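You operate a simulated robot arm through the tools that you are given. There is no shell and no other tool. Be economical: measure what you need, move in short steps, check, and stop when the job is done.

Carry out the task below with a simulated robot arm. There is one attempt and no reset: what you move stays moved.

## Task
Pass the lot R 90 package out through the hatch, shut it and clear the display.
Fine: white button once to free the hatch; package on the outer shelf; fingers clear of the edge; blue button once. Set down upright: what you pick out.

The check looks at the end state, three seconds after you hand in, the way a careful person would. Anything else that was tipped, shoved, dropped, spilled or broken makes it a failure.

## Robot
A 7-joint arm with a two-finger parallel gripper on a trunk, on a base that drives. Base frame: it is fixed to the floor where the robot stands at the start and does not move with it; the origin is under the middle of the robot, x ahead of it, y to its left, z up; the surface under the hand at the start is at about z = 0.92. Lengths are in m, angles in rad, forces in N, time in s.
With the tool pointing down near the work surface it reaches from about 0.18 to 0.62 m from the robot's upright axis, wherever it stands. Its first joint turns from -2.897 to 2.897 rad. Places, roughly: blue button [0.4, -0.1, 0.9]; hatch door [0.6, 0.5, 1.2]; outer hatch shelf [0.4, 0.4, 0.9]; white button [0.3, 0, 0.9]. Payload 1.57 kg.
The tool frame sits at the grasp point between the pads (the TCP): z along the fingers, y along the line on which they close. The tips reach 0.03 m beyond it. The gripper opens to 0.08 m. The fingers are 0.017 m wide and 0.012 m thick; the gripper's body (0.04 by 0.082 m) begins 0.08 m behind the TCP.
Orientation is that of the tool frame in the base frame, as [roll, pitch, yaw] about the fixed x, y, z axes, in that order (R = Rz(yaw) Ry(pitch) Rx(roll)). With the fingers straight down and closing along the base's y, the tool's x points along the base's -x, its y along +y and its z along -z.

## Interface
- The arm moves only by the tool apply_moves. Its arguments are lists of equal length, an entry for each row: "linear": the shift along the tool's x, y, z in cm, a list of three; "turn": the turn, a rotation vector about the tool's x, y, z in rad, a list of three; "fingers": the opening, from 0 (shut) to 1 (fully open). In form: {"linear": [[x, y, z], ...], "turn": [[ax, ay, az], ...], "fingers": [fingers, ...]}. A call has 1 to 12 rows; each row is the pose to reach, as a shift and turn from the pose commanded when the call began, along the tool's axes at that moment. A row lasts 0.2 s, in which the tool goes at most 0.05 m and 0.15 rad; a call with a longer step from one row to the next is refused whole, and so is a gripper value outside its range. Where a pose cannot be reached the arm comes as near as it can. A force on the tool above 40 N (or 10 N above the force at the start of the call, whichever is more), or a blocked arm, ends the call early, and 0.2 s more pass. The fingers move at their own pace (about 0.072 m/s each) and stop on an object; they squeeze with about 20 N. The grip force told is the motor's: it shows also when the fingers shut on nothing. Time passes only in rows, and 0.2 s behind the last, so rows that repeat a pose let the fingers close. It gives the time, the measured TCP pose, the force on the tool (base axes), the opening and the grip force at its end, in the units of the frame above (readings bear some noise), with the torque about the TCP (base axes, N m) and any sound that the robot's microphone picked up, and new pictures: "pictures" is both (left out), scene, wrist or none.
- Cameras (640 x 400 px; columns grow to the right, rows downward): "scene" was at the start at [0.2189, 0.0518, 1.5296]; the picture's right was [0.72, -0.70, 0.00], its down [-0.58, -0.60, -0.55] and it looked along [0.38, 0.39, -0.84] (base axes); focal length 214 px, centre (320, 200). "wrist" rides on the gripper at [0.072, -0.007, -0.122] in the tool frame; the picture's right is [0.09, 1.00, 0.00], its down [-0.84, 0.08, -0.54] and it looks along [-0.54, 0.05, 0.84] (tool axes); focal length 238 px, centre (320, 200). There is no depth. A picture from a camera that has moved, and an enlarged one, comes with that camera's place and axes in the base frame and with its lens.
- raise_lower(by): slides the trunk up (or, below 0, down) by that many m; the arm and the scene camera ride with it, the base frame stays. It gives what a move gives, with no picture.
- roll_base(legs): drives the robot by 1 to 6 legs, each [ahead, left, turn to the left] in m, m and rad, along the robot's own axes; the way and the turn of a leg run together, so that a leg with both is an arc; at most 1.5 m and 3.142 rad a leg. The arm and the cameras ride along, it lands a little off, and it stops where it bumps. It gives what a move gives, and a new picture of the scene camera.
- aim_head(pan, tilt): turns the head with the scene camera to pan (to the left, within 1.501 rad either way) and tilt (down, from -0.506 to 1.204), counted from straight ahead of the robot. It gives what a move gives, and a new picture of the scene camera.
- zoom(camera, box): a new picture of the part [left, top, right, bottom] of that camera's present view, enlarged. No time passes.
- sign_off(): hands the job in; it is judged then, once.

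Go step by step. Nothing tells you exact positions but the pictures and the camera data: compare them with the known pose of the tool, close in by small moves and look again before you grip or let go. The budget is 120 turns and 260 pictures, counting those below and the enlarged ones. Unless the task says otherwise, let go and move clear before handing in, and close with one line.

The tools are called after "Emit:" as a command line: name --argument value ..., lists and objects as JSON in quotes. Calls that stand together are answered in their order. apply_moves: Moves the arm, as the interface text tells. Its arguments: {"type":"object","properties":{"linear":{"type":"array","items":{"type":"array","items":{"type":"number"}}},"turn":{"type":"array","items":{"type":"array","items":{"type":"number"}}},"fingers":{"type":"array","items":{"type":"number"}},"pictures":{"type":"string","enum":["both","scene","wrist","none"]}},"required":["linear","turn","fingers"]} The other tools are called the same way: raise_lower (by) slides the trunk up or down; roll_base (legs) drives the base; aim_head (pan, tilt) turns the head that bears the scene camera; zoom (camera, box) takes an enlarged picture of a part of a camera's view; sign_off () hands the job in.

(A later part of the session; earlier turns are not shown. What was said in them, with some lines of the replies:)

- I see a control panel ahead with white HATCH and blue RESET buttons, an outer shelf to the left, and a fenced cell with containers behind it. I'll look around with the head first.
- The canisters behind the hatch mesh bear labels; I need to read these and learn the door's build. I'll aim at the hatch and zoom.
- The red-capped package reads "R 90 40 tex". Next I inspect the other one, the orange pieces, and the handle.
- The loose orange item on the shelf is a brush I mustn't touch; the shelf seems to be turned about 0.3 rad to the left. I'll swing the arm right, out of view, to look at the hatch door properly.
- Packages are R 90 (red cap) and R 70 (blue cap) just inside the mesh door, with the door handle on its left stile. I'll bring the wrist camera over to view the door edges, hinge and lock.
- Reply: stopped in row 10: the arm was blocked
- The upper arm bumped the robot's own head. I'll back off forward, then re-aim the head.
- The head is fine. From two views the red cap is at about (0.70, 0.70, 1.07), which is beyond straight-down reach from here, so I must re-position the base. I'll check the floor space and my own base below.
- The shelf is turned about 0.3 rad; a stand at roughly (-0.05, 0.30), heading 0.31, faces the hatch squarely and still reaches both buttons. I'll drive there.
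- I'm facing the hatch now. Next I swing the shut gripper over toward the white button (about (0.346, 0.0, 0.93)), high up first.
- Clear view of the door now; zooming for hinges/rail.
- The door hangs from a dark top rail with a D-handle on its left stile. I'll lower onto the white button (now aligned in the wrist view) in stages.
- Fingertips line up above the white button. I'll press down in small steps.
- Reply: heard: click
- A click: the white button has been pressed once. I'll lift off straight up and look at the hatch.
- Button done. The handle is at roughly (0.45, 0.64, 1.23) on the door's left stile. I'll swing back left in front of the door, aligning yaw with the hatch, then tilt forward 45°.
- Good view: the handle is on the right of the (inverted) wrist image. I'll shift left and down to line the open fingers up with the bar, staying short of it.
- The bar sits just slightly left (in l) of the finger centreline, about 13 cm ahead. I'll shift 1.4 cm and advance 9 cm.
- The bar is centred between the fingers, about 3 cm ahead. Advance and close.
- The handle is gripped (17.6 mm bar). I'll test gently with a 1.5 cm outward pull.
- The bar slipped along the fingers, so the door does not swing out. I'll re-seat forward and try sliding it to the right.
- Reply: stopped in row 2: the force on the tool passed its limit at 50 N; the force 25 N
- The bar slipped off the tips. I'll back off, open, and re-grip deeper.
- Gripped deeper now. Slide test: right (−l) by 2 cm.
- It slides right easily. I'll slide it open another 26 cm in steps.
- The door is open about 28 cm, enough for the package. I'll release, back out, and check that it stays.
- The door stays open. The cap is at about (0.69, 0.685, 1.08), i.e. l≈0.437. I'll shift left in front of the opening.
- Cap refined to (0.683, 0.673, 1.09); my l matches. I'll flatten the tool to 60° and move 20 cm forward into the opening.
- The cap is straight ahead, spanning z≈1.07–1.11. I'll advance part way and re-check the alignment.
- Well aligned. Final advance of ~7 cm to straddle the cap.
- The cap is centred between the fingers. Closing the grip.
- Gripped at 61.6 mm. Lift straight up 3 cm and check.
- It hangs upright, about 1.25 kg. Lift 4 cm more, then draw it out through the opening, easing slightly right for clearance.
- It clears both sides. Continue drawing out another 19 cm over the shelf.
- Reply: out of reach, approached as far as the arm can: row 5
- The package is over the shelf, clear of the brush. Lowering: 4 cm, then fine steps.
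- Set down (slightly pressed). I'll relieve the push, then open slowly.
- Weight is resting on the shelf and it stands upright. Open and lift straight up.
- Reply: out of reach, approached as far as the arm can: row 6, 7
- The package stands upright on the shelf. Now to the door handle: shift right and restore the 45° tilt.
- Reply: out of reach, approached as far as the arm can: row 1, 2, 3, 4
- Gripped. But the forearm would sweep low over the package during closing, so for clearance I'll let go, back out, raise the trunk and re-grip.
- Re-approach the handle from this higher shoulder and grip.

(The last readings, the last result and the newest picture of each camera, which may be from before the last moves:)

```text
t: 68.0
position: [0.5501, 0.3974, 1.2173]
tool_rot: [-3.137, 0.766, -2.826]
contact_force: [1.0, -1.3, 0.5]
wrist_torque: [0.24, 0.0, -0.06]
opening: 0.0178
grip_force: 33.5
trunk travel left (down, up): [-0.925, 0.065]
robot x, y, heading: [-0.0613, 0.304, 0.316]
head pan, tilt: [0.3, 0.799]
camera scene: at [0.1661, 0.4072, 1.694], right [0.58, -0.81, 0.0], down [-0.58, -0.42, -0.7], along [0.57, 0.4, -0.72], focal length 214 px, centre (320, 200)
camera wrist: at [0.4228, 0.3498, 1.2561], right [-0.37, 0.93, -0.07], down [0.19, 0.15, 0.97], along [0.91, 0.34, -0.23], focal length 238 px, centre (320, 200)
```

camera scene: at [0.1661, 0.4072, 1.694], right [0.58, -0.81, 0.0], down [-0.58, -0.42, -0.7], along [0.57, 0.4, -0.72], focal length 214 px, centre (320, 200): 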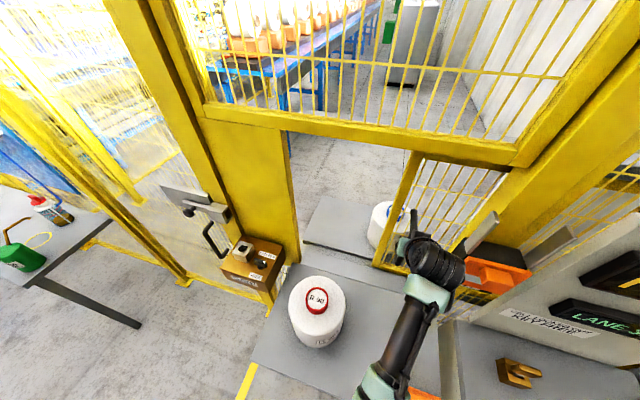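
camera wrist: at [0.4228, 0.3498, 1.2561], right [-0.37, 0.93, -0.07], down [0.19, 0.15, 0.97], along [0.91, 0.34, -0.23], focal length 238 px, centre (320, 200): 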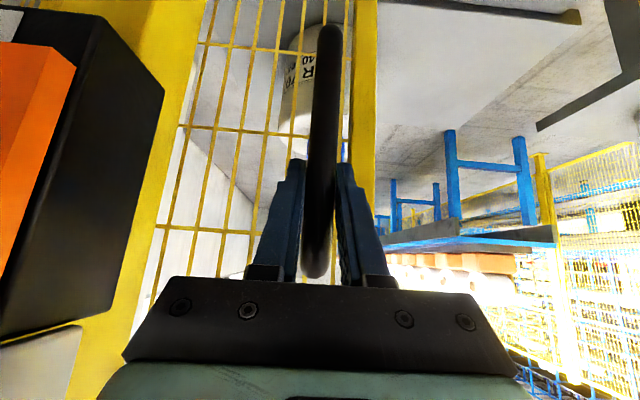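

Slide the door shut: first 14 cm left, watching the forearm against the package.

Emit:
apply_moves --linear '[[0, 2, 0], [0, 4, 0], [0, 6, 0], [0, 8, 0], [0, 10, 0], [0, 12, 0], [0, 14, 0]]' --turn '[[0, 0, 0], [0, 0, 0], [0, 0, 0], [0, 0, 0], [0, 0, 0], [0, 0, 0], [0, 0, 0]]' --fingers '[0, 0, 0, 0, 0, 0, 0]'

```text
t: 69.6
position: [0.5053, 0.5347, 1.2178]
tool_rot: [-3.139, 0.764, -2.823]
contact_force: [-12.5, -5.0, 0.1]
wrist_torque: [0.59, -0.48, 0.1]
opening: 0.0177
grip_force: 32.7
trunk travel left (down, up): [-0.925, 0.065]
robot x, y, heading: [-0.0608, 0.3075, 0.317]
head pan, tilt: [0.3, 0.799]
camera scene: at [0.1629, 0.4071, 1.6944], right [0.58, -0.81, 0.0], down [-0.58, -0.42, -0.7], along [0.57, 0.4, -0.72], focal length 214 px, centre (320, 200)
camera wrist: at [0.379, 0.4858, 1.2563], right [-0.37, 0.93, -0.07], down [0.19, 0.15, 0.97], along [0.91, 0.35, -0.23], focal length 238 px, centre (320, 200)
```

scene: 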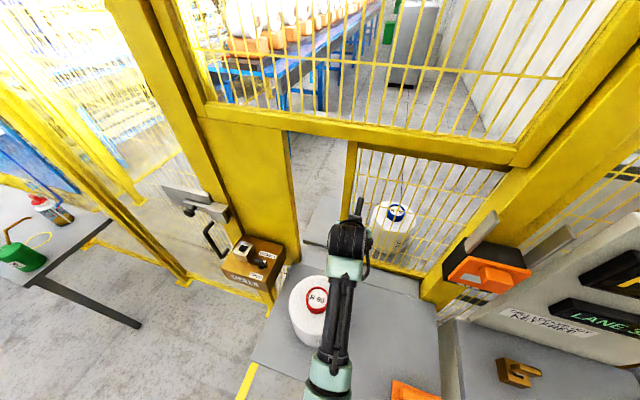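
wrist: 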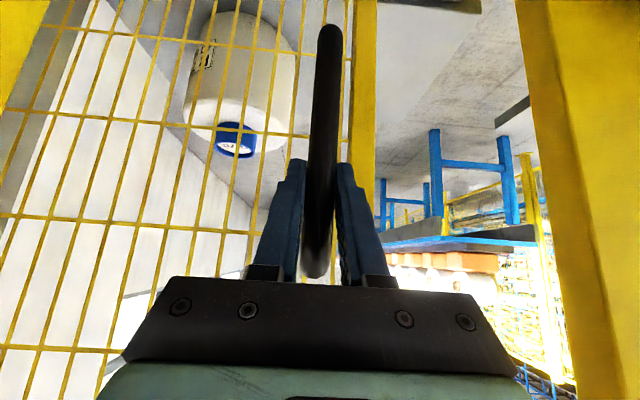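

Emit:
zoom --camera "scene" --box '[260, 190, 460, 400]'

```text
1.90 times, centred on (360, 295) of scene
camera zoom: at [0.1629, 0.4071, 1.6944], right [0.58, -0.81, 0.0], down [-0.58, -0.42, -0.7], along [0.57, 0.4, -0.72], focal length 408 px, centre (244, 19)
```

zoom: 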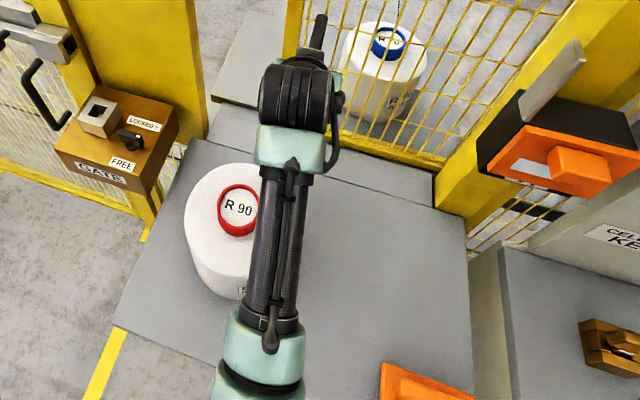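

The package is untouched, but the elbow is low and close to it. I'll release the door here and back the base 12 cm so the arm reaches over more extended, well clear of the package.

Emit:
apply_moves --linear '[[0, 0, 0], [0, 0, 0], [0, 0, 0]]' --turn '[[0, 0, 0], [0, 0, 0], [0, 0, 0]]' --fingers '[0.7, 0.7, 0.7]' --pictures "none"

Emit:
roll_base --legs '[[-0.13, 0, 0]]'

```text
t: 70.4
position: [0.5108, 0.5344, 1.2184]
tool_rot: [-3.137, 0.765, -2.825]
contact_force: [-0.6, 0.4, -0.2]
wrist_torque: [0.01, 0.02, 0.02]
opening: 0.0557
grip_force: 0.0
trunk travel left (down, up): [-0.925, 0.065]
robot x, y, heading: [-0.0618, 0.3066, 0.319]
head pan, tilt: [0.3, 0.799]
```

```text
t: 71.7
position: [0.3825, 0.4928, 1.2176]
tool_rot: [-3.136, 0.765, -2.825]
contact_force: [0.2, -0.2, 0.1]
wrist_torque: [0.02, -0.01, -0.02]
opening: 0.0559
grip_force: 0.0
trunk travel left (down, up): [-0.925, 0.065]
robot x, y, heading: [-0.1839, 0.2635, 0.32]
head pan, tilt: [0.3, 0.799]
camera scene: at [0.0414, 0.3668, 1.6937], right [0.58, -0.81, 0.0], down [-0.58, -0.42, -0.7], along [0.57, 0.4, -0.72], focal length 214 px, centre (320, 200)
```

scene: 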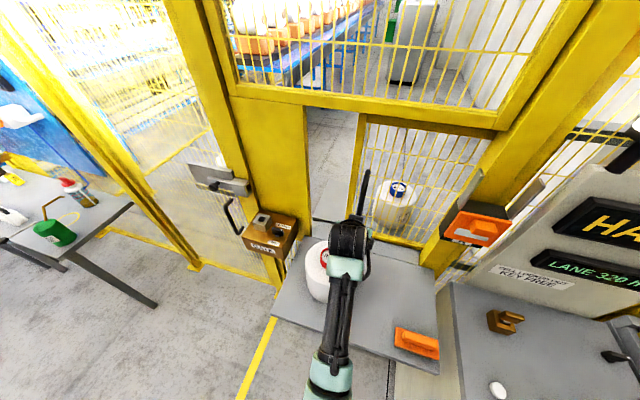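

The display now shows "HA…" (hatch open). All is undisturbed. Re-approach the handle.

Emit:
apply_moves --linear '[[-3, 0, 2.9], [-6, 0, 5.8], [-9.5, 0, 9.2], [-9.5, 0, 9.2], [-9.5, 0, 9.2], [-9.5, 0, 9.2]]' --turn '[[0, 0, 0], [0, 0, 0], [0, 0, 0], [0, 0, 0], [0, 0, 0], [0, 0, 0]]' --fingers '[0.7, 0.7, 0.7, 0, 0, 0]'

```text
t: 73.1
position: [0.5098, 0.5312, 1.2192]
tool_rot: [-3.139, 0.765, -2.826]
contact_force: [2.9, 3.7, -1.1]
wrist_torque: [0.44, -0.25, 0.11]
opening: 0.0181
grip_force: 32.6
trunk travel left (down, up): [-0.925, 0.065]
robot x, y, heading: [-0.19, 0.2637, 0.313]
head pan, tilt: [0.3, 0.799]
camera scene: at [0.0407, 0.3672, 1.6938], right [0.58, -0.81, 0.0], down [-0.58, -0.42, -0.7], along [0.57, 0.4, -0.72], focal length 214 px, centre (320, 200)
camera wrist: at [0.382, 0.483, 1.2566], right [-0.37, 0.93, -0.07], down [0.19, 0.15, 0.97], along [0.91, 0.35, -0.23], focal length 238 px, centre (320, 200)
```

scene: 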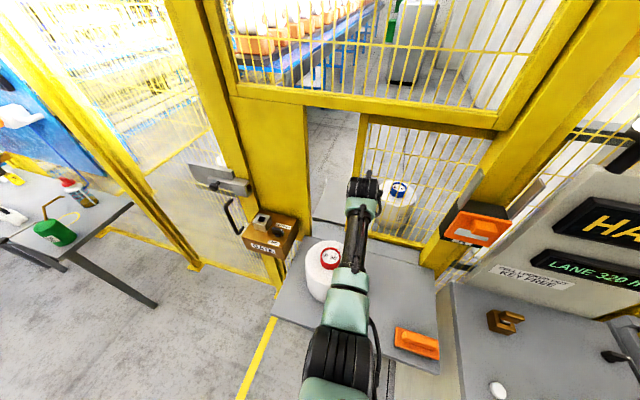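
wrist: 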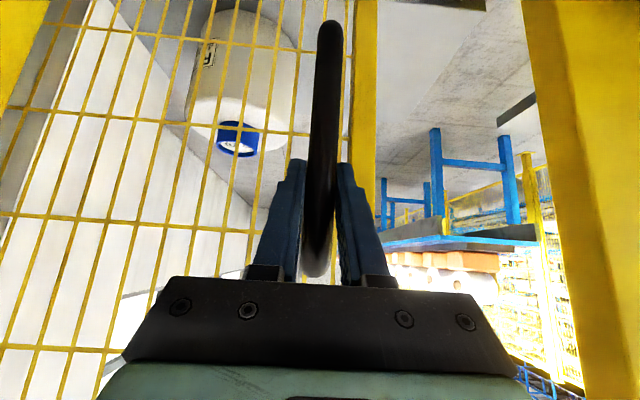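

The elbow is now higher and further back. Slide left 7 cm and check.

Emit:
apply_moves --linear '[[0, 1.7, 0], [0, 3.5, 0], [0, 5.2, 0], [0, 7, 0]]' --turn '[[0, 0, 0], [0, 0, 0], [0, 0, 0], [0, 0, 0]]' --fingers '[0, 0, 0, 0]' --pictures "scene"

```text
t: 74.1
position: [0.4868, 0.5992, 1.218]
tool_rot: [-3.138, 0.769, -2.826]
contact_force: [16.9, 2.8, 6.1]
wrist_torque: [0.14, 0.71, 0.09]
opening: 0.0177
grip_force: 32.9
trunk travel left (down, up): [-0.925, 0.065]
robot x, y, heading: [-0.1881, 0.2674, 0.32]
head pan, tilt: [0.3, 0.799]
camera scene: at [0.0423, 0.3675, 1.6936], right [0.58, -0.81, 0.0], down [-0.58, -0.42, -0.7], along [0.57, 0.4, -0.72], focal length 214 px, centre (320, 200)
```

scene: 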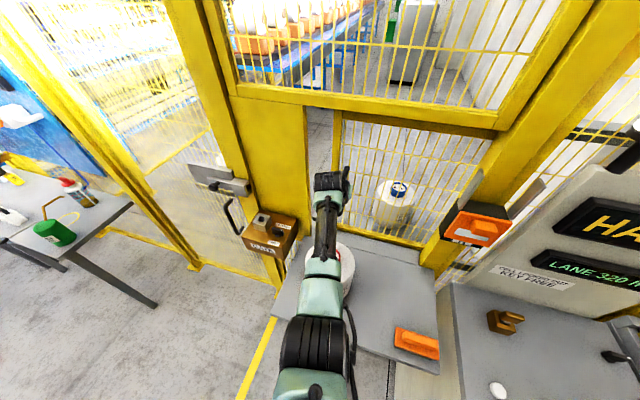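

Fine so far. Continue the last 7 cm with a slight inward easing.

Emit:
apply_moves --linear '[[-0.3, 0, 0.3], [-0.3, 1.7, 0.3], [-0.3, 3.5, 0.3], [-0.3, 5.2, 0.3], [-0.3, 6.8, 0.3], [-0.3, 7.3, 0.3]]' --turn '[[0, 0, 0], [0, 0, 0], [0, 0, 0], [0, 0, 0], [0, 0, 0], [0, 0, 0]]' --fingers '[0, 0, 0, 0, 0, 0]'

```text
t: 75.5
position: [0.4666, 0.6642, 1.2177]
tool_rot: [-3.136, 0.767, -2.826]
contact_force: [-12.2, -17.4, 10.0]
wrist_torque: [0.43, -0.47, 0.04]
opening: 0.0179
grip_force: 32.6
trunk travel left (down, up): [-0.925, 0.065]
robot x, y, heading: [-0.1886, 0.263, 0.32]
head pan, tilt: [0.3, 0.799]
camera scene: at [0.0358, 0.3607, 1.695], right [0.58, -0.81, 0.0], down [-0.58, -0.41, -0.7], along [0.57, 0.41, -0.71], focal length 214 px, centre (320, 200)
camera wrist: at [0.3386, 0.6166, 1.2566], right [-0.37, 0.93, -0.07], down [0.19, 0.15, 0.97], along [0.91, 0.34, -0.23], focal length 238 px, centre (320, 200)
```

scene: 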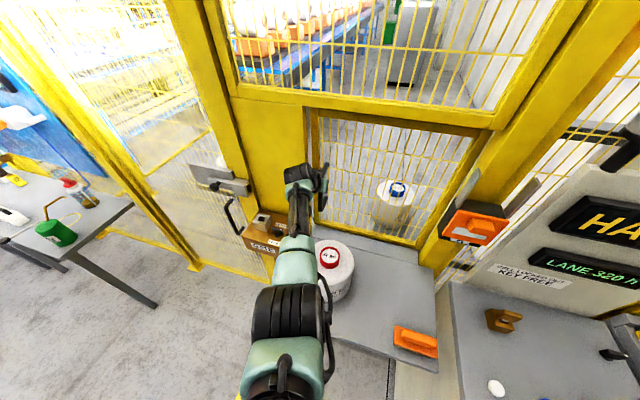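
wrist: 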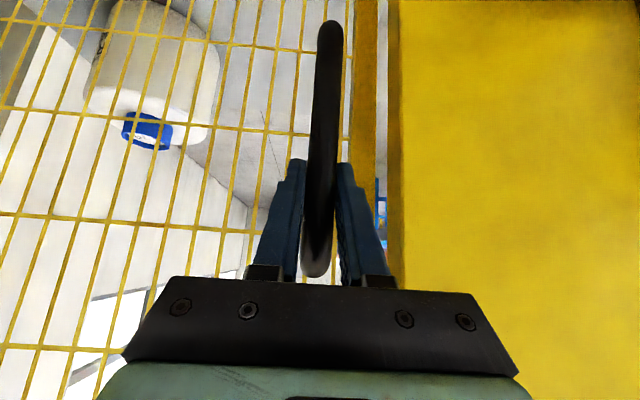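

At the stop (force rising). A small extra nudge to be sure it's fully shut.

Emit:
apply_moves --linear '[[0, 0.3, 0], [0, 0.6, 0], [0, 0.6, 0]]' --turn '[[0, 0, 0], [0, 0, 0], [0, 0, 0]]' --fingers '[0, 0, 0]' --pictures "none"

Emit:
apply_moves --linear '[[0, 0, 0], [0, 0, 0], [0, 0, 0], [2, 0, -2], [5, 0, -5], [8, 0, -8]]' --turn '[[0, 0, 0], [0, 0, 0], [0, 0, 0], [0, 0, 0], [0, 0, 0], [0, 0, 0]]' --fingers '[0.7, 0.7, 0.7, 0.7, 0.7, 0.7]'

```text
t: 76.3
position: [0.4669, 0.6638, 1.2184]
tool_rot: [-3.137, 0.763, -2.834]
contact_force: [-12.6, -37.0, 7.6]
wrist_torque: [0.44, -0.49, -0.09]
opening: 0.0178
grip_force: 32.6
trunk travel left (down, up): [-0.925, 0.065]
robot x, y, heading: [-0.1876, 0.2684, 0.323]
head pan, tilt: [0.3, 0.799]
```

```text
t: 77.7
position: [0.3562, 0.6417, 1.2195]
tool_rot: [-3.134, 0.764, -2.822]
contact_force: [0.2, -0.1, 0.1]
wrist_torque: [0.01, 0.02, -0.02]
opening: 0.0563
grip_force: 0.1
trunk travel left (down, up): [-0.925, 0.065]
robot x, y, heading: [-0.1867, 0.2653, 0.322]
head pan, tilt: [0.3, 0.799]
camera scene: at [0.039, 0.3663, 1.6942], right [0.58, -0.81, 0.0], down [-0.58, -0.42, -0.7], along [0.57, 0.41, -0.72], focal length 214 px, centre (320, 200)
camera wrist: at [0.2279, 0.5937, 1.2574], right [-0.37, 0.93, -0.07], down [0.19, 0.15, 0.97], along [0.91, 0.35, -0.23], focal length 238 px, centre (320, 200)
```

scene: 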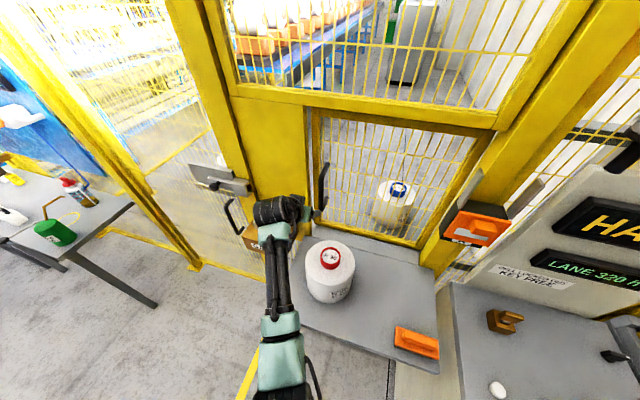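
wrist: 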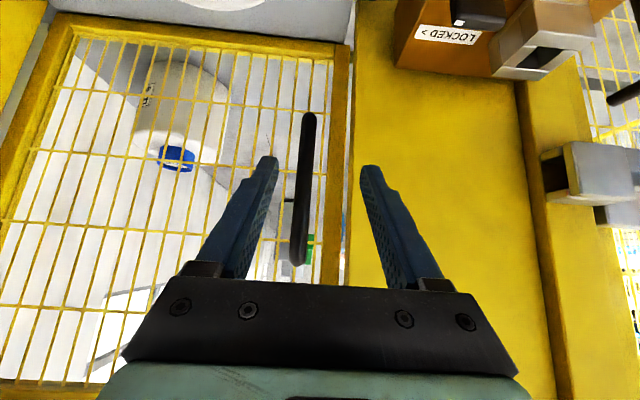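

The hatch is shut, package upright on the shelf. Now I lift the arm high and swing it right, clear of everything.

Emit:
apply_moves --linear '[[-3.4, 0, -3.6], [-6.9, 0, -7.2], [-10.4, 0, -10.8], [-12, 0, -12.5]]' --turn '[[0, 0, 0], [0, 0, 0], [0, 0, 0], [0, 0, 0]]' --fingers '[0, 0, 0, 0]' --pictures "none"

Emit:
apply_moves --linear '[[0, -3, 0], [0, -6, 0], [0, -9, 0], [0, -12, 0], [0, -15, 0], [0, -18, 0], [0, -22, 0], [0, -26, 0], [0, -30, 0], [0, -34, 0], [0, -38, 0]]' --turn '[[0, 0.1, 0], [0, 0.2, 0], [0, 0.3, 0], [0, 0.4, 0], [0, 0.5, 0], [0, 0.6, 0], [0, 0.68, 0], [0, 0.765, 0], [0, 0.765, 0], [0, 0.765, 0], [0, 0.765, 0]]' --fingers '[0, 0, 0, 0, 0, 0, 0, 0, 0, 0, 0]'

```text
refused: row 2 steps farther than a row can; nothing moved
```

```text
t: 80.1
position: [0.4642, 0.2786, 1.2219]
tool_rot: [-3.14, 0.002, -2.828]
contact_force: [0.0, 0.1, -0.6]
wrist_torque: [0.01, 0.01, 0.0]
opening: 0.0001
grip_force: 20.1
out of reach, approached as far as the arm can: row 11
trunk travel left (down, up): [-0.925, 0.065]
robot x, y, heading: [-0.1875, 0.2672, 0.316]
head pan, tilt: [0.3, 0.799]
camera scene: at [0.0396, 0.3652, 1.6941], right [0.58, -0.81, 0.0], down [-0.58, -0.42, -0.7], along [0.57, 0.41, -0.72], focal length 214 px, centre (320, 200)
camera wrist: at [0.397, 0.25, 1.3437], right [-0.4, 0.92, 0.0], down [0.77, 0.33, 0.54], along [0.5, 0.21, -0.84], focal length 238 px, centre (320, 200)
```

scene: 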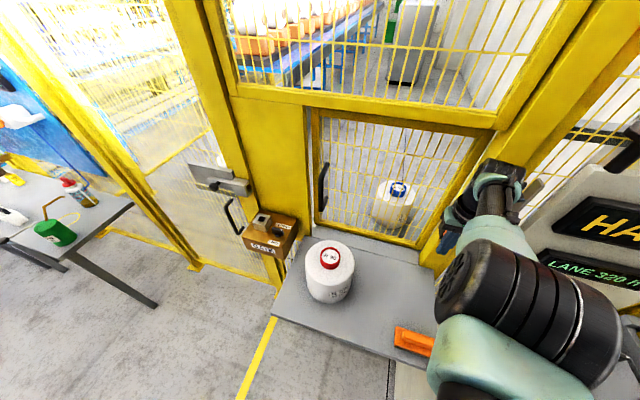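
wrist: 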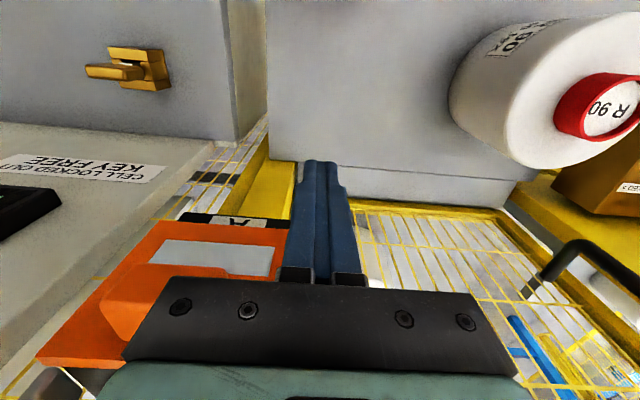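

The lift call was refused (step too big), but the swing cleared the package, which stands untouched. Now lift up and pull back before driving.

Emit:
apply_moves --linear '[[2, 0, -4], [4, 0, -8], [6, 0, -12], [8, -1, -15]]' --turn '[[0, 0, 0], [0, 0, 0], [0, 0, 0], [0, 0, 0]]' --fingers '[0, 0, 0, 0]' --pictures "none"

Emit:
roll_base --legs '[[0.0, -0.25, 0.0], [0.1, 0.0, 0.0]]'

```text
t: 81.1
position: [0.4664, 0.2375, 1.3783]
tool_rot: [-3.14, -0.002, -2.83]
contact_force: [-0.6, -0.7, -0.8]
wrist_torque: [-0.01, -0.01, -0.01]
opening: 0.0001
grip_force: 19.9
out of reach, approached as far as the arm can: row 1, 2, 3, 4
trunk travel left (down, up): [-0.925, 0.065]
robot x, y, heading: [-0.1862, 0.2627, 0.315]
head pan, tilt: [0.3, 0.799]
```

```text
t: 83.5
position: [0.6093, 0.0316, 1.3766]
tool_rot: [3.139, -0.03, -2.822]
contact_force: [-0.4, -0.3, -0.4]
wrist_torque: [-0.01, 0.02, -0.01]
opening: 0.0
grip_force: 20.3
trunk travel left (down, up): [-0.925, 0.065]
robot x, y, heading: [-0.0417, 0.0555, 0.326]
head pan, tilt: [0.3, 0.799]
stopped in leg 2: the force on the tool passed its limit at 80 N (the readings are from after the stop); the commanded pose is now the measured one
camera scene: at [0.1876, 0.1591, 1.6937], right [0.59, -0.81, 0.0], down [-0.58, -0.42, -0.7], along [0.56, 0.41, -0.72], focal length 214 px, centre (320, 200)
```

scene: 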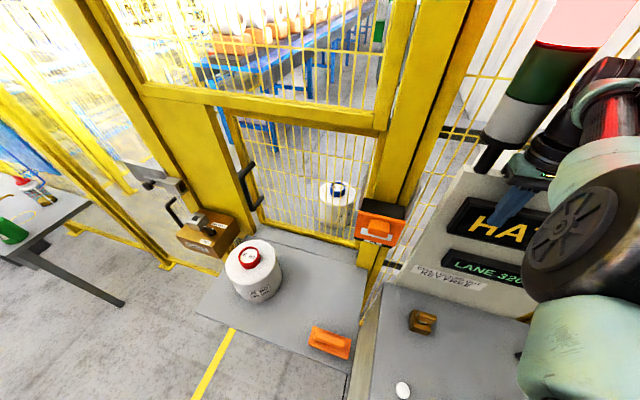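

The hand bumped the display panel/lamp area while driving. I'll back the base off at once and inspect.

Emit:
roll_base --legs '[[-0.12, 0.0, 0.0]]'

Emit:
aim_head --pan -0.3 --tilt 0.6

```text
t: 84.8
position: [0.4949, -0.0086, 1.3769]
tool_rot: [3.14, -0.032, -2.824]
contact_force: [-0.4, 0.6, -0.6]
wrist_torque: [0.04, 0.03, -0.02]
opening: 0.0
grip_force: 19.8
trunk travel left (down, up): [-0.925, 0.065]
robot x, y, heading: [-0.154, 0.0142, 0.322]
head pan, tilt: [0.3, 0.799]
camera scene: at [0.0733, 0.1199, 1.6938], right [0.59, -0.81, 0.0], down [-0.58, -0.42, -0.7], along [0.56, 0.41, -0.72], focal length 214 px, centre (320, 200)
```

scene: 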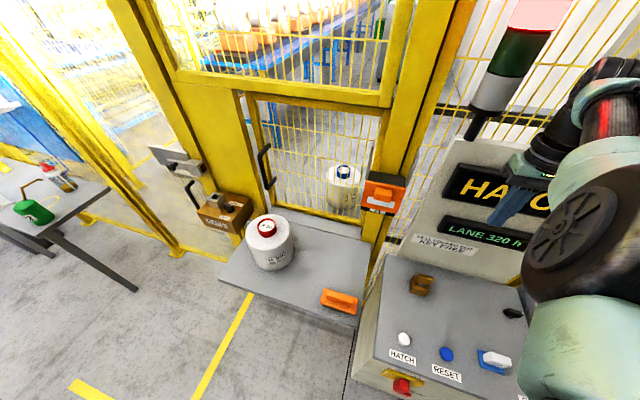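

```text
t: 85.8
position: [0.4927, -0.0093, 1.3776]
tool_rot: [3.139, -0.032, -2.822]
contact_force: [0.6, -0.1, -0.2]
wrist_torque: [0.01, 0.01, -0.02]
opening: 0.0001
grip_force: 20.1
trunk travel left (down, up): [-0.925, 0.065]
robot x, y, heading: [-0.1552, 0.0146, 0.324]
head pan, tilt: [-0.3, 0.6]
camera scene: at [0.0956, 0.0747, 1.7108], right [0.03, -1.0, 0.0], down [-0.57, -0.01, -0.82], along [0.82, 0.02, -0.57], focal length 214 px, centre (320, 200)
```

scene: 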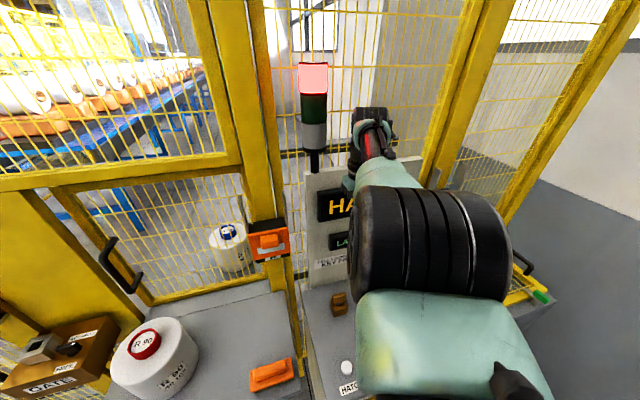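

Nothing appears displaced. Now move over the blue button at about (0.38, -0.12) and lower the trunk back.

Emit:
apply_moves --linear '[[3.5, -1.7, 0], [7, -3.4, 0], [10.5, -5.1, 0], [14, -6.8, 0]]' --turn '[[0, -0.015, 0], [0, -0.032, 0], [0, -0.032, 0], [0, -0.032, 0]]' --fingers '[0, 0, 0, 0]' --pictures "none"

Emit:
raise_lower --by -0.15

Emit:
apply_moves --linear '[[0, 0, 0]]' --turn '[[0, 0, 0]]' --fingers '[0]' --pictures "both"

```text
t: 86.8
position: [0.4721, -0.1432, 1.3875]
tool_rot: [3.137, 0.0, -2.824]
contact_force: [-0.6, -0.6, -0.1]
wrist_torque: [0.01, 0.01, -0.01]
opening: 0.0
grip_force: 20.5
out of reach, approached as far as the arm can: row 1, 2, 3, 4
trunk travel left (down, up): [-0.925, 0.065]
robot x, y, heading: [-0.1579, 0.0146, 0.326]
head pan, tilt: [-0.3, 0.6]
```

```text
t: 88.5
position: [0.4738, -0.1407, 1.2378]
tool_rot: [3.138, -0.001, -2.824]
contact_force: [-0.8, 0.4, 0.9]
wrist_torque: [-0.01, -0.01, 0.0]
opening: 0.0
grip_force: 20.1
trunk travel left (down, up): [-0.775, 0.215]
robot x, y, heading: [-0.1568, 0.0124, 0.324]
head pan, tilt: [-0.3, 0.6]
```

```text
t: 88.9
position: [0.4729, -0.1424, 1.2381]
tool_rot: [3.138, -0.001, -2.824]
contact_force: [-0.5, -0.5, 0.5]
wrist_torque: [0.0, 0.04, -0.01]
opening: 0.0
grip_force: 19.8
trunk travel left (down, up): [-0.775, 0.215]
robot x, y, heading: [-0.152, 0.0167, 0.327]
head pan, tilt: [-0.3, 0.6]
camera scene: at [0.0951, 0.0744, 1.5609], right [0.02, -1.0, 0.0], down [-0.56, -0.01, -0.83], along [0.82, 0.02, -0.56], focal length 214 px, centre (320, 200)
camera wrist: at [0.4075, -0.1701, 1.3604], right [-0.4, 0.92, 0.0], down [0.77, 0.33, 0.54], along [0.5, 0.22, -0.84], focal length 238 px, centre (320, 200)
```

scene: 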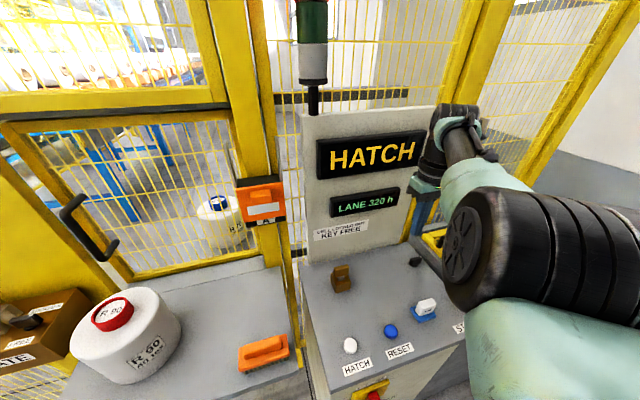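
wrist: 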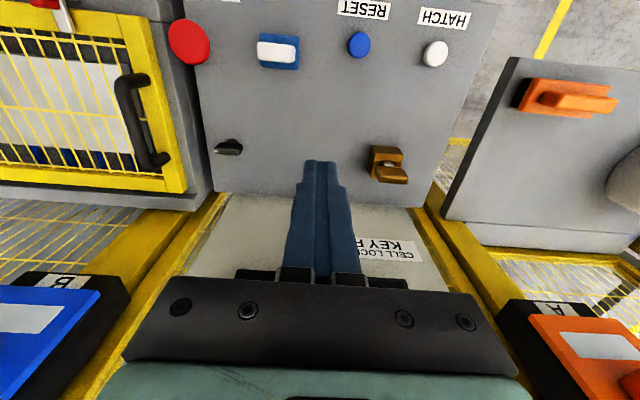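

The display reads HATCH, pending reset. The blue button is at (0.383, -0.115); I'll move above it, descending partway.

Emit:
apply_moves --linear '[[2, 1.4, 2], [4, 2.8, 4], [6, 4.1, 8], [7.8, 5.3, 12], [7.8, 5.3, 15], [7.8, 5.3, 18]]' --turn '[[0, 0, 0], [0, 0, 0], [0, 0, 0], [0, 0, 0], [0, 0, 0], [0, 0, 0]]' --fingers '[0, 0, 0, 0, 0, 0]'

```text
t: 90.3
position: [0.461, -0.1329, 1.0335]
tool_rot: [3.137, -0.001, -2.824]
contact_force: [0.0, -0.4, -0.5]
wrist_torque: [0.01, 0.0, 0.01]
opening: 0.0
grip_force: 20.0
out of reach, approached as far as the arm can: row 1, 2, 3, 4, 5, 6
trunk travel left (down, up): [-0.775, 0.215]
robot x, y, heading: [-0.1493, 0.0169, 0.327]
head pan, tilt: [-0.3, 0.6]
camera scene: at [0.0954, 0.0744, 1.5609], right [0.02, -1.0, 0.0], down [-0.56, -0.01, -0.82], along [0.82, 0.02, -0.57], focal length 214 px, centre (320, 200)
camera wrist: at [0.3957, -0.162, 1.1552], right [-0.4, 0.92, 0.0], down [0.77, 0.33, 0.54], along [0.49, 0.22, -0.84], focal length 238 px, centre (320, 200)
```

scene: 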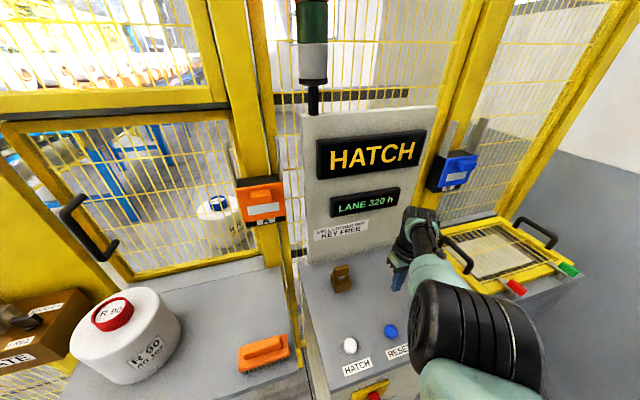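
wrist: 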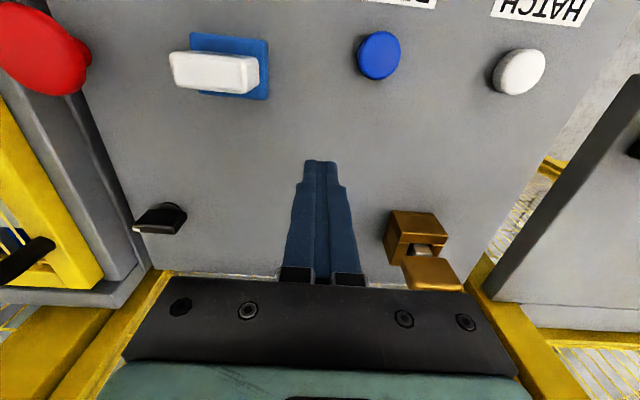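

The arm is at some joint limit in this posture, so I'll move the base instead to carry the fingertips over the blue button (about 7 cm back, 4 cm left).

Emit:
roll_base --legs '[[-0.068, 0.042, 0.0]]'

Emit:
apply_moves --linear '[[0, 0, 0]]' --turn '[[0, 0, 0]]' --fingers '[0]' --pictures "wrist"

```text
t: 91.4
position: [0.3824, -0.1145, 1.0341]
tool_rot: [3.136, -0.003, -2.824]
contact_force: [0.0, 0.8, -0.3]
wrist_torque: [-0.01, 0.0, 0.03]
opening: 0.0
grip_force: 20.0
trunk travel left (down, up): [-0.775, 0.215]
robot x, y, heading: [-0.2355, 0.0365, 0.32]
head pan, tilt: [-0.3, 0.6]
camera scene: at [0.0155, 0.0935, 1.561], right [0.02, -1.0, 0.0], down [-0.56, -0.01, -0.83], along [0.83, 0.02, -0.56], focal length 214 px, centre (320, 200)
```

scene: 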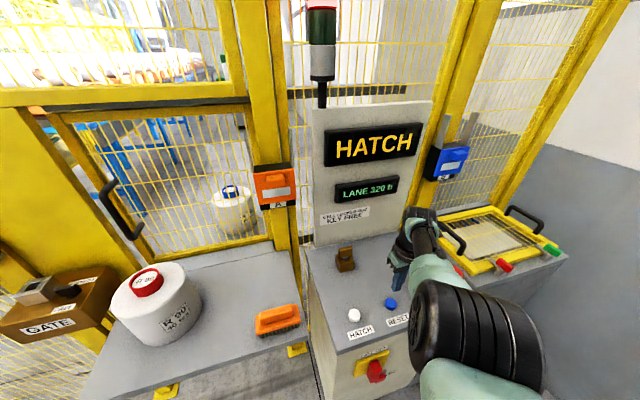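

```text
t: 91.8
position: [0.3819, -0.1146, 1.0325]
tool_rot: [3.137, -0.003, -2.822]
contact_force: [0.3, 0.0, 0.1]
wrist_torque: [0.01, 0.02, -0.02]
opening: 0.0
grip_force: 19.9
trunk travel left (down, up): [-0.775, 0.215]
robot x, y, heading: [-0.237, 0.0367, 0.324]
head pan, tilt: [-0.3, 0.6]
camera wrist: at [0.3169, -0.1433, 1.1553], right [-0.4, 0.92, 0.01], down [0.77, 0.33, 0.54], along [0.49, 0.22, -0.84], focal length 238 px, centre (320, 200)
```

wrist: 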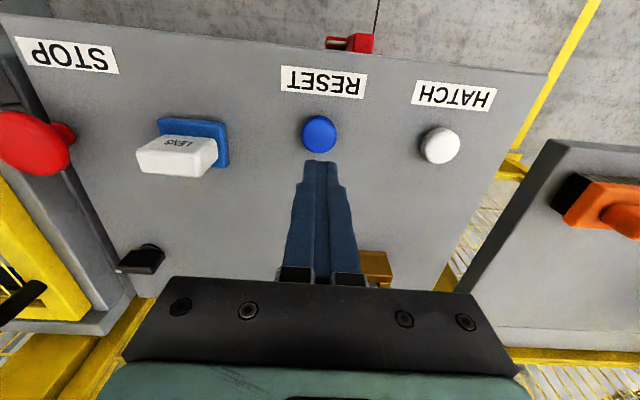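

Aligned. Descend toward the button.

Emit:
apply_moves --linear '[[0.2, -0.1, 2], [0.3, -0.2, 4], [0.3, -0.2, 5.3]]' --turn '[[0, 0, 0], [0, 0, 0], [0, 0, 0]]' --fingers '[0, 0, 0]' --pictures "wrist"

```text
t: 92.6
position: [0.3684, -0.1148, 0.9895]
tool_rot: [3.136, -0.002, -2.827]
contact_force: [0.6, 0.1, 0.0]
wrist_torque: [-0.01, 0.02, -0.01]
opening: 0.0
grip_force: 20.0
out of reach, approached as far as the arm can: row 1, 2, 3
trunk travel left (down, up): [-0.775, 0.215]
robot x, y, heading: [-0.2324, 0.0325, 0.322]
head pan, tilt: [-0.3, 0.6]
camera wrist: at [0.3041, -0.1432, 1.1121], right [-0.4, 0.92, 0.0], down [0.77, 0.33, 0.54], along [0.49, 0.22, -0.84], focal length 238 px, centre (320, 200)
```

wrist: 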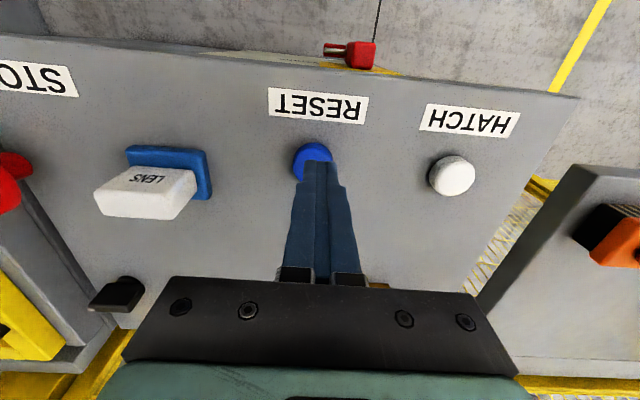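

Emit:
apply_moves --linear '[[-0.7, 0, 0], [-0.7, 0, 0]]' --turn '[[0, 0, 0], [0, 0, 0]]' --fingers '[0, 0]' --pictures "wrist"

```text
t: 93.2
position: [0.371, -0.1104, 0.9917]
tool_rot: [3.136, -0.001, -2.824]
contact_force: [0.3, 0.4, -0.8]
wrist_torque: [-0.02, -0.01, 0.01]
opening: 0.0
grip_force: 20.1
out of reach, approached as far as the arm can: row 1, 2
trunk travel left (down, up): [-0.775, 0.215]
robot x, y, heading: [-0.2313, 0.0365, 0.328]
head pan, tilt: [-0.3, 0.6]
camera wrist: at [0.3064, -0.1397, 1.1139], right [-0.4, 0.92, 0.0], down [0.77, 0.33, 0.54], along [0.49, 0.22, -0.84], focal length 238 px, centre (320, 200)
```

wrist: 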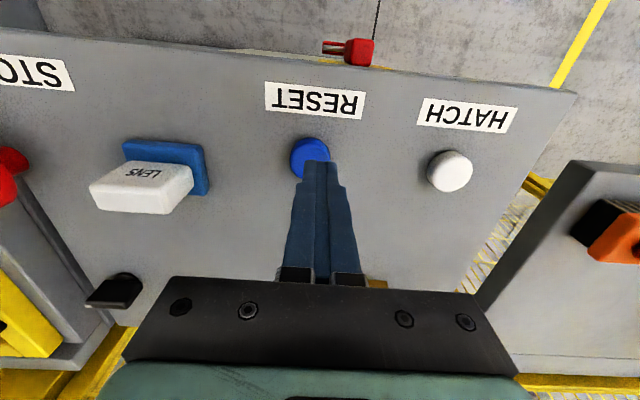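

Emit:
roll_base --legs '[[0.003, -0.008, 0.0]]'

Emit:
zoom --camera "wrist" --box '[240, 100, 400, 220]'

```text
t: 94.0
position: [0.3769, -0.1173, 0.9923]
tool_rot: [3.137, -0.003, -2.824]
contact_force: [0.1, -0.8, -0.1]
wrist_torque: [0.01, -0.02, 0.0]
opening: 0.0001
grip_force: 19.9
trunk travel left (down, up): [-0.775, 0.215]
robot x, y, heading: [-0.2278, 0.0287, 0.328]
head pan, tilt: [-0.3, 0.6]
camera scene: at [0.0207, 0.0876, 1.561], right [0.03, -1.0, 0.0], down [-0.56, -0.01, -0.83], along [0.83, 0.02, -0.56], focal length 214 px, centre (320, 200)
```

scene: 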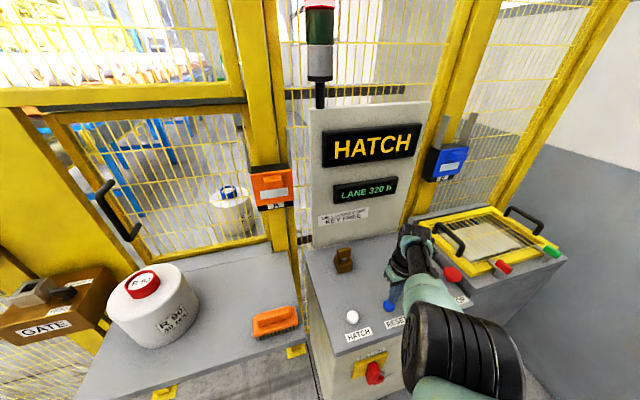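

```text
3.33 times, centred on (320, 160) of wrist
camera zoom: at [0.3114, -0.1456, 1.1144], right [-0.4, 0.92, 0.0], down [0.77, 0.33, 0.54], along [0.49, 0.22, -0.84], focal length 794 px, centre (320, 333)
```

zoom: 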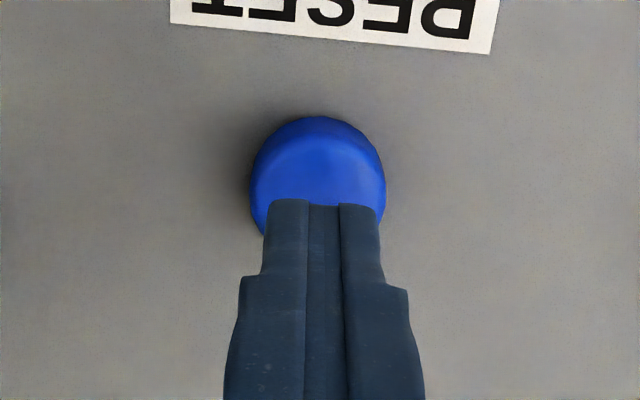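

Aligned on the blue button. I'll press using the trunk, 2 cm first, then a small final step.

Emit:
raise_lower --by -0.018

```text
t: 94.6
position: [0.3777, -0.1177, 0.974]
tool_rot: [3.136, -0.002, -2.824]
contact_force: [-0.6, 0.2, 0.0]
wrist_torque: [0.02, -0.02, -0.03]
opening: 0.0001
grip_force: 20.2
trunk travel left (down, up): [-0.757, 0.233]
robot x, y, heading: [-0.2267, 0.0301, 0.326]
head pan, tilt: [-0.3, 0.6]
```

Emit:
raise_lower --by -0.011

```text
t: 95.2
position: [0.3767, -0.1177, 0.9643]
tool_rot: [3.139, -0.001, -2.825]
contact_force: [-1.1, 0.3, 2.6]
wrist_torque: [0.04, 0.02, 0.06]
opening: 0.0
grip_force: 19.9
trunk travel left (down, up): [-0.746, 0.244]
robot x, y, heading: [-0.2305, 0.0318, 0.325]
head pan, tilt: [-0.3, 0.6]
heard: click
```

Click: blue pressed once. I'll raise clear and check the display.

Emit:
raise_lower --by 0.2

Emit:
aim_head --pan -0.1 --tilt 0.6

Emit:
zoom --camera "scene" --box '[20, 150, 420, 400]'

```text
t: 97.4
position: [0.3766, -0.1187, 1.1622]
tool_rot: [3.138, -0.001, -2.824]
contact_force: [0.2, -0.4, -0.5]
wrist_torque: [0.02, 0.0, -0.01]
opening: 0.0
grip_force: 19.4
trunk travel left (down, up): [-0.946, 0.044]
robot x, y, heading: [-0.2289, 0.0307, 0.329]
head pan, tilt: [-0.3, 0.6]
```

```text
t: 98.1
position: [0.3773, -0.1173, 1.1637]
tool_rot: [3.136, -0.002, -2.825]
contact_force: [1.0, 0.4, 0.3]
wrist_torque: [0.0, 0.01, -0.02]
opening: 0.0
grip_force: 20.1
trunk travel left (down, up): [-0.946, 0.044]
robot x, y, heading: [-0.223, 0.0285, 0.324]
head pan, tilt: [-0.099, 0.6]
camera scene: at [0.0192, 0.1044, 1.7319], right [0.22, -0.97, 0.0], down [-0.55, -0.13, -0.83], along [0.8, 0.18, -0.56], focal length 214 px, centre (320, 200)
```

scene: 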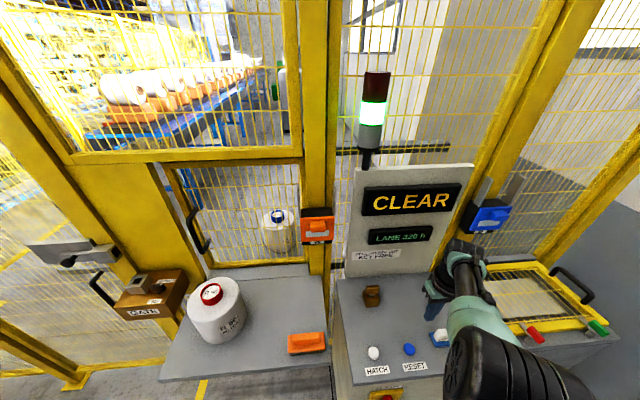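

```text
1.60 times, centred on (220, 275) of scene
camera zoom: at [0.0192, 0.1044, 1.7319], right [0.22, -0.97, 0.0], down [-0.55, -0.13, -0.83], along [0.8, 0.18, -0.56], focal length 343 px, centre (480, 80)
```

zoom: 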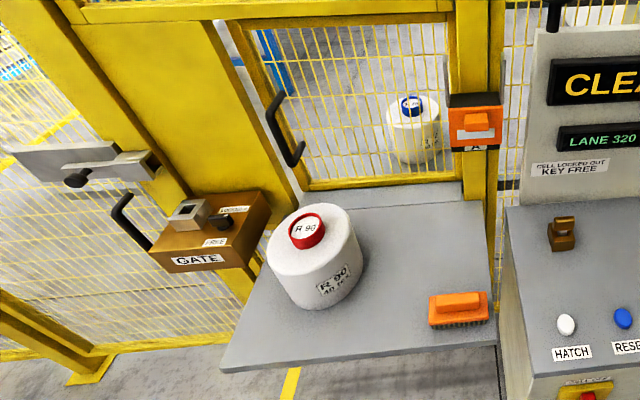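

The display reads CLEAR with the lamp green. The hatch is shut, R 90 is upright on the outer shelf, R 70 is still inside, the brush hasn't moved, and the gripper is clear. I'm handing in.

Emit:
sign_off

```text
The job is handed in.
```

The R 90 package is upright on the outer shelf, the hatch is shut and the display reads CLEAR; white and blue were each pressed once. While I was driving the base, the arm bumped the display panel or lamp hard (80 N) and I backed off. I saw no damage, and the lamp went green after the reset.
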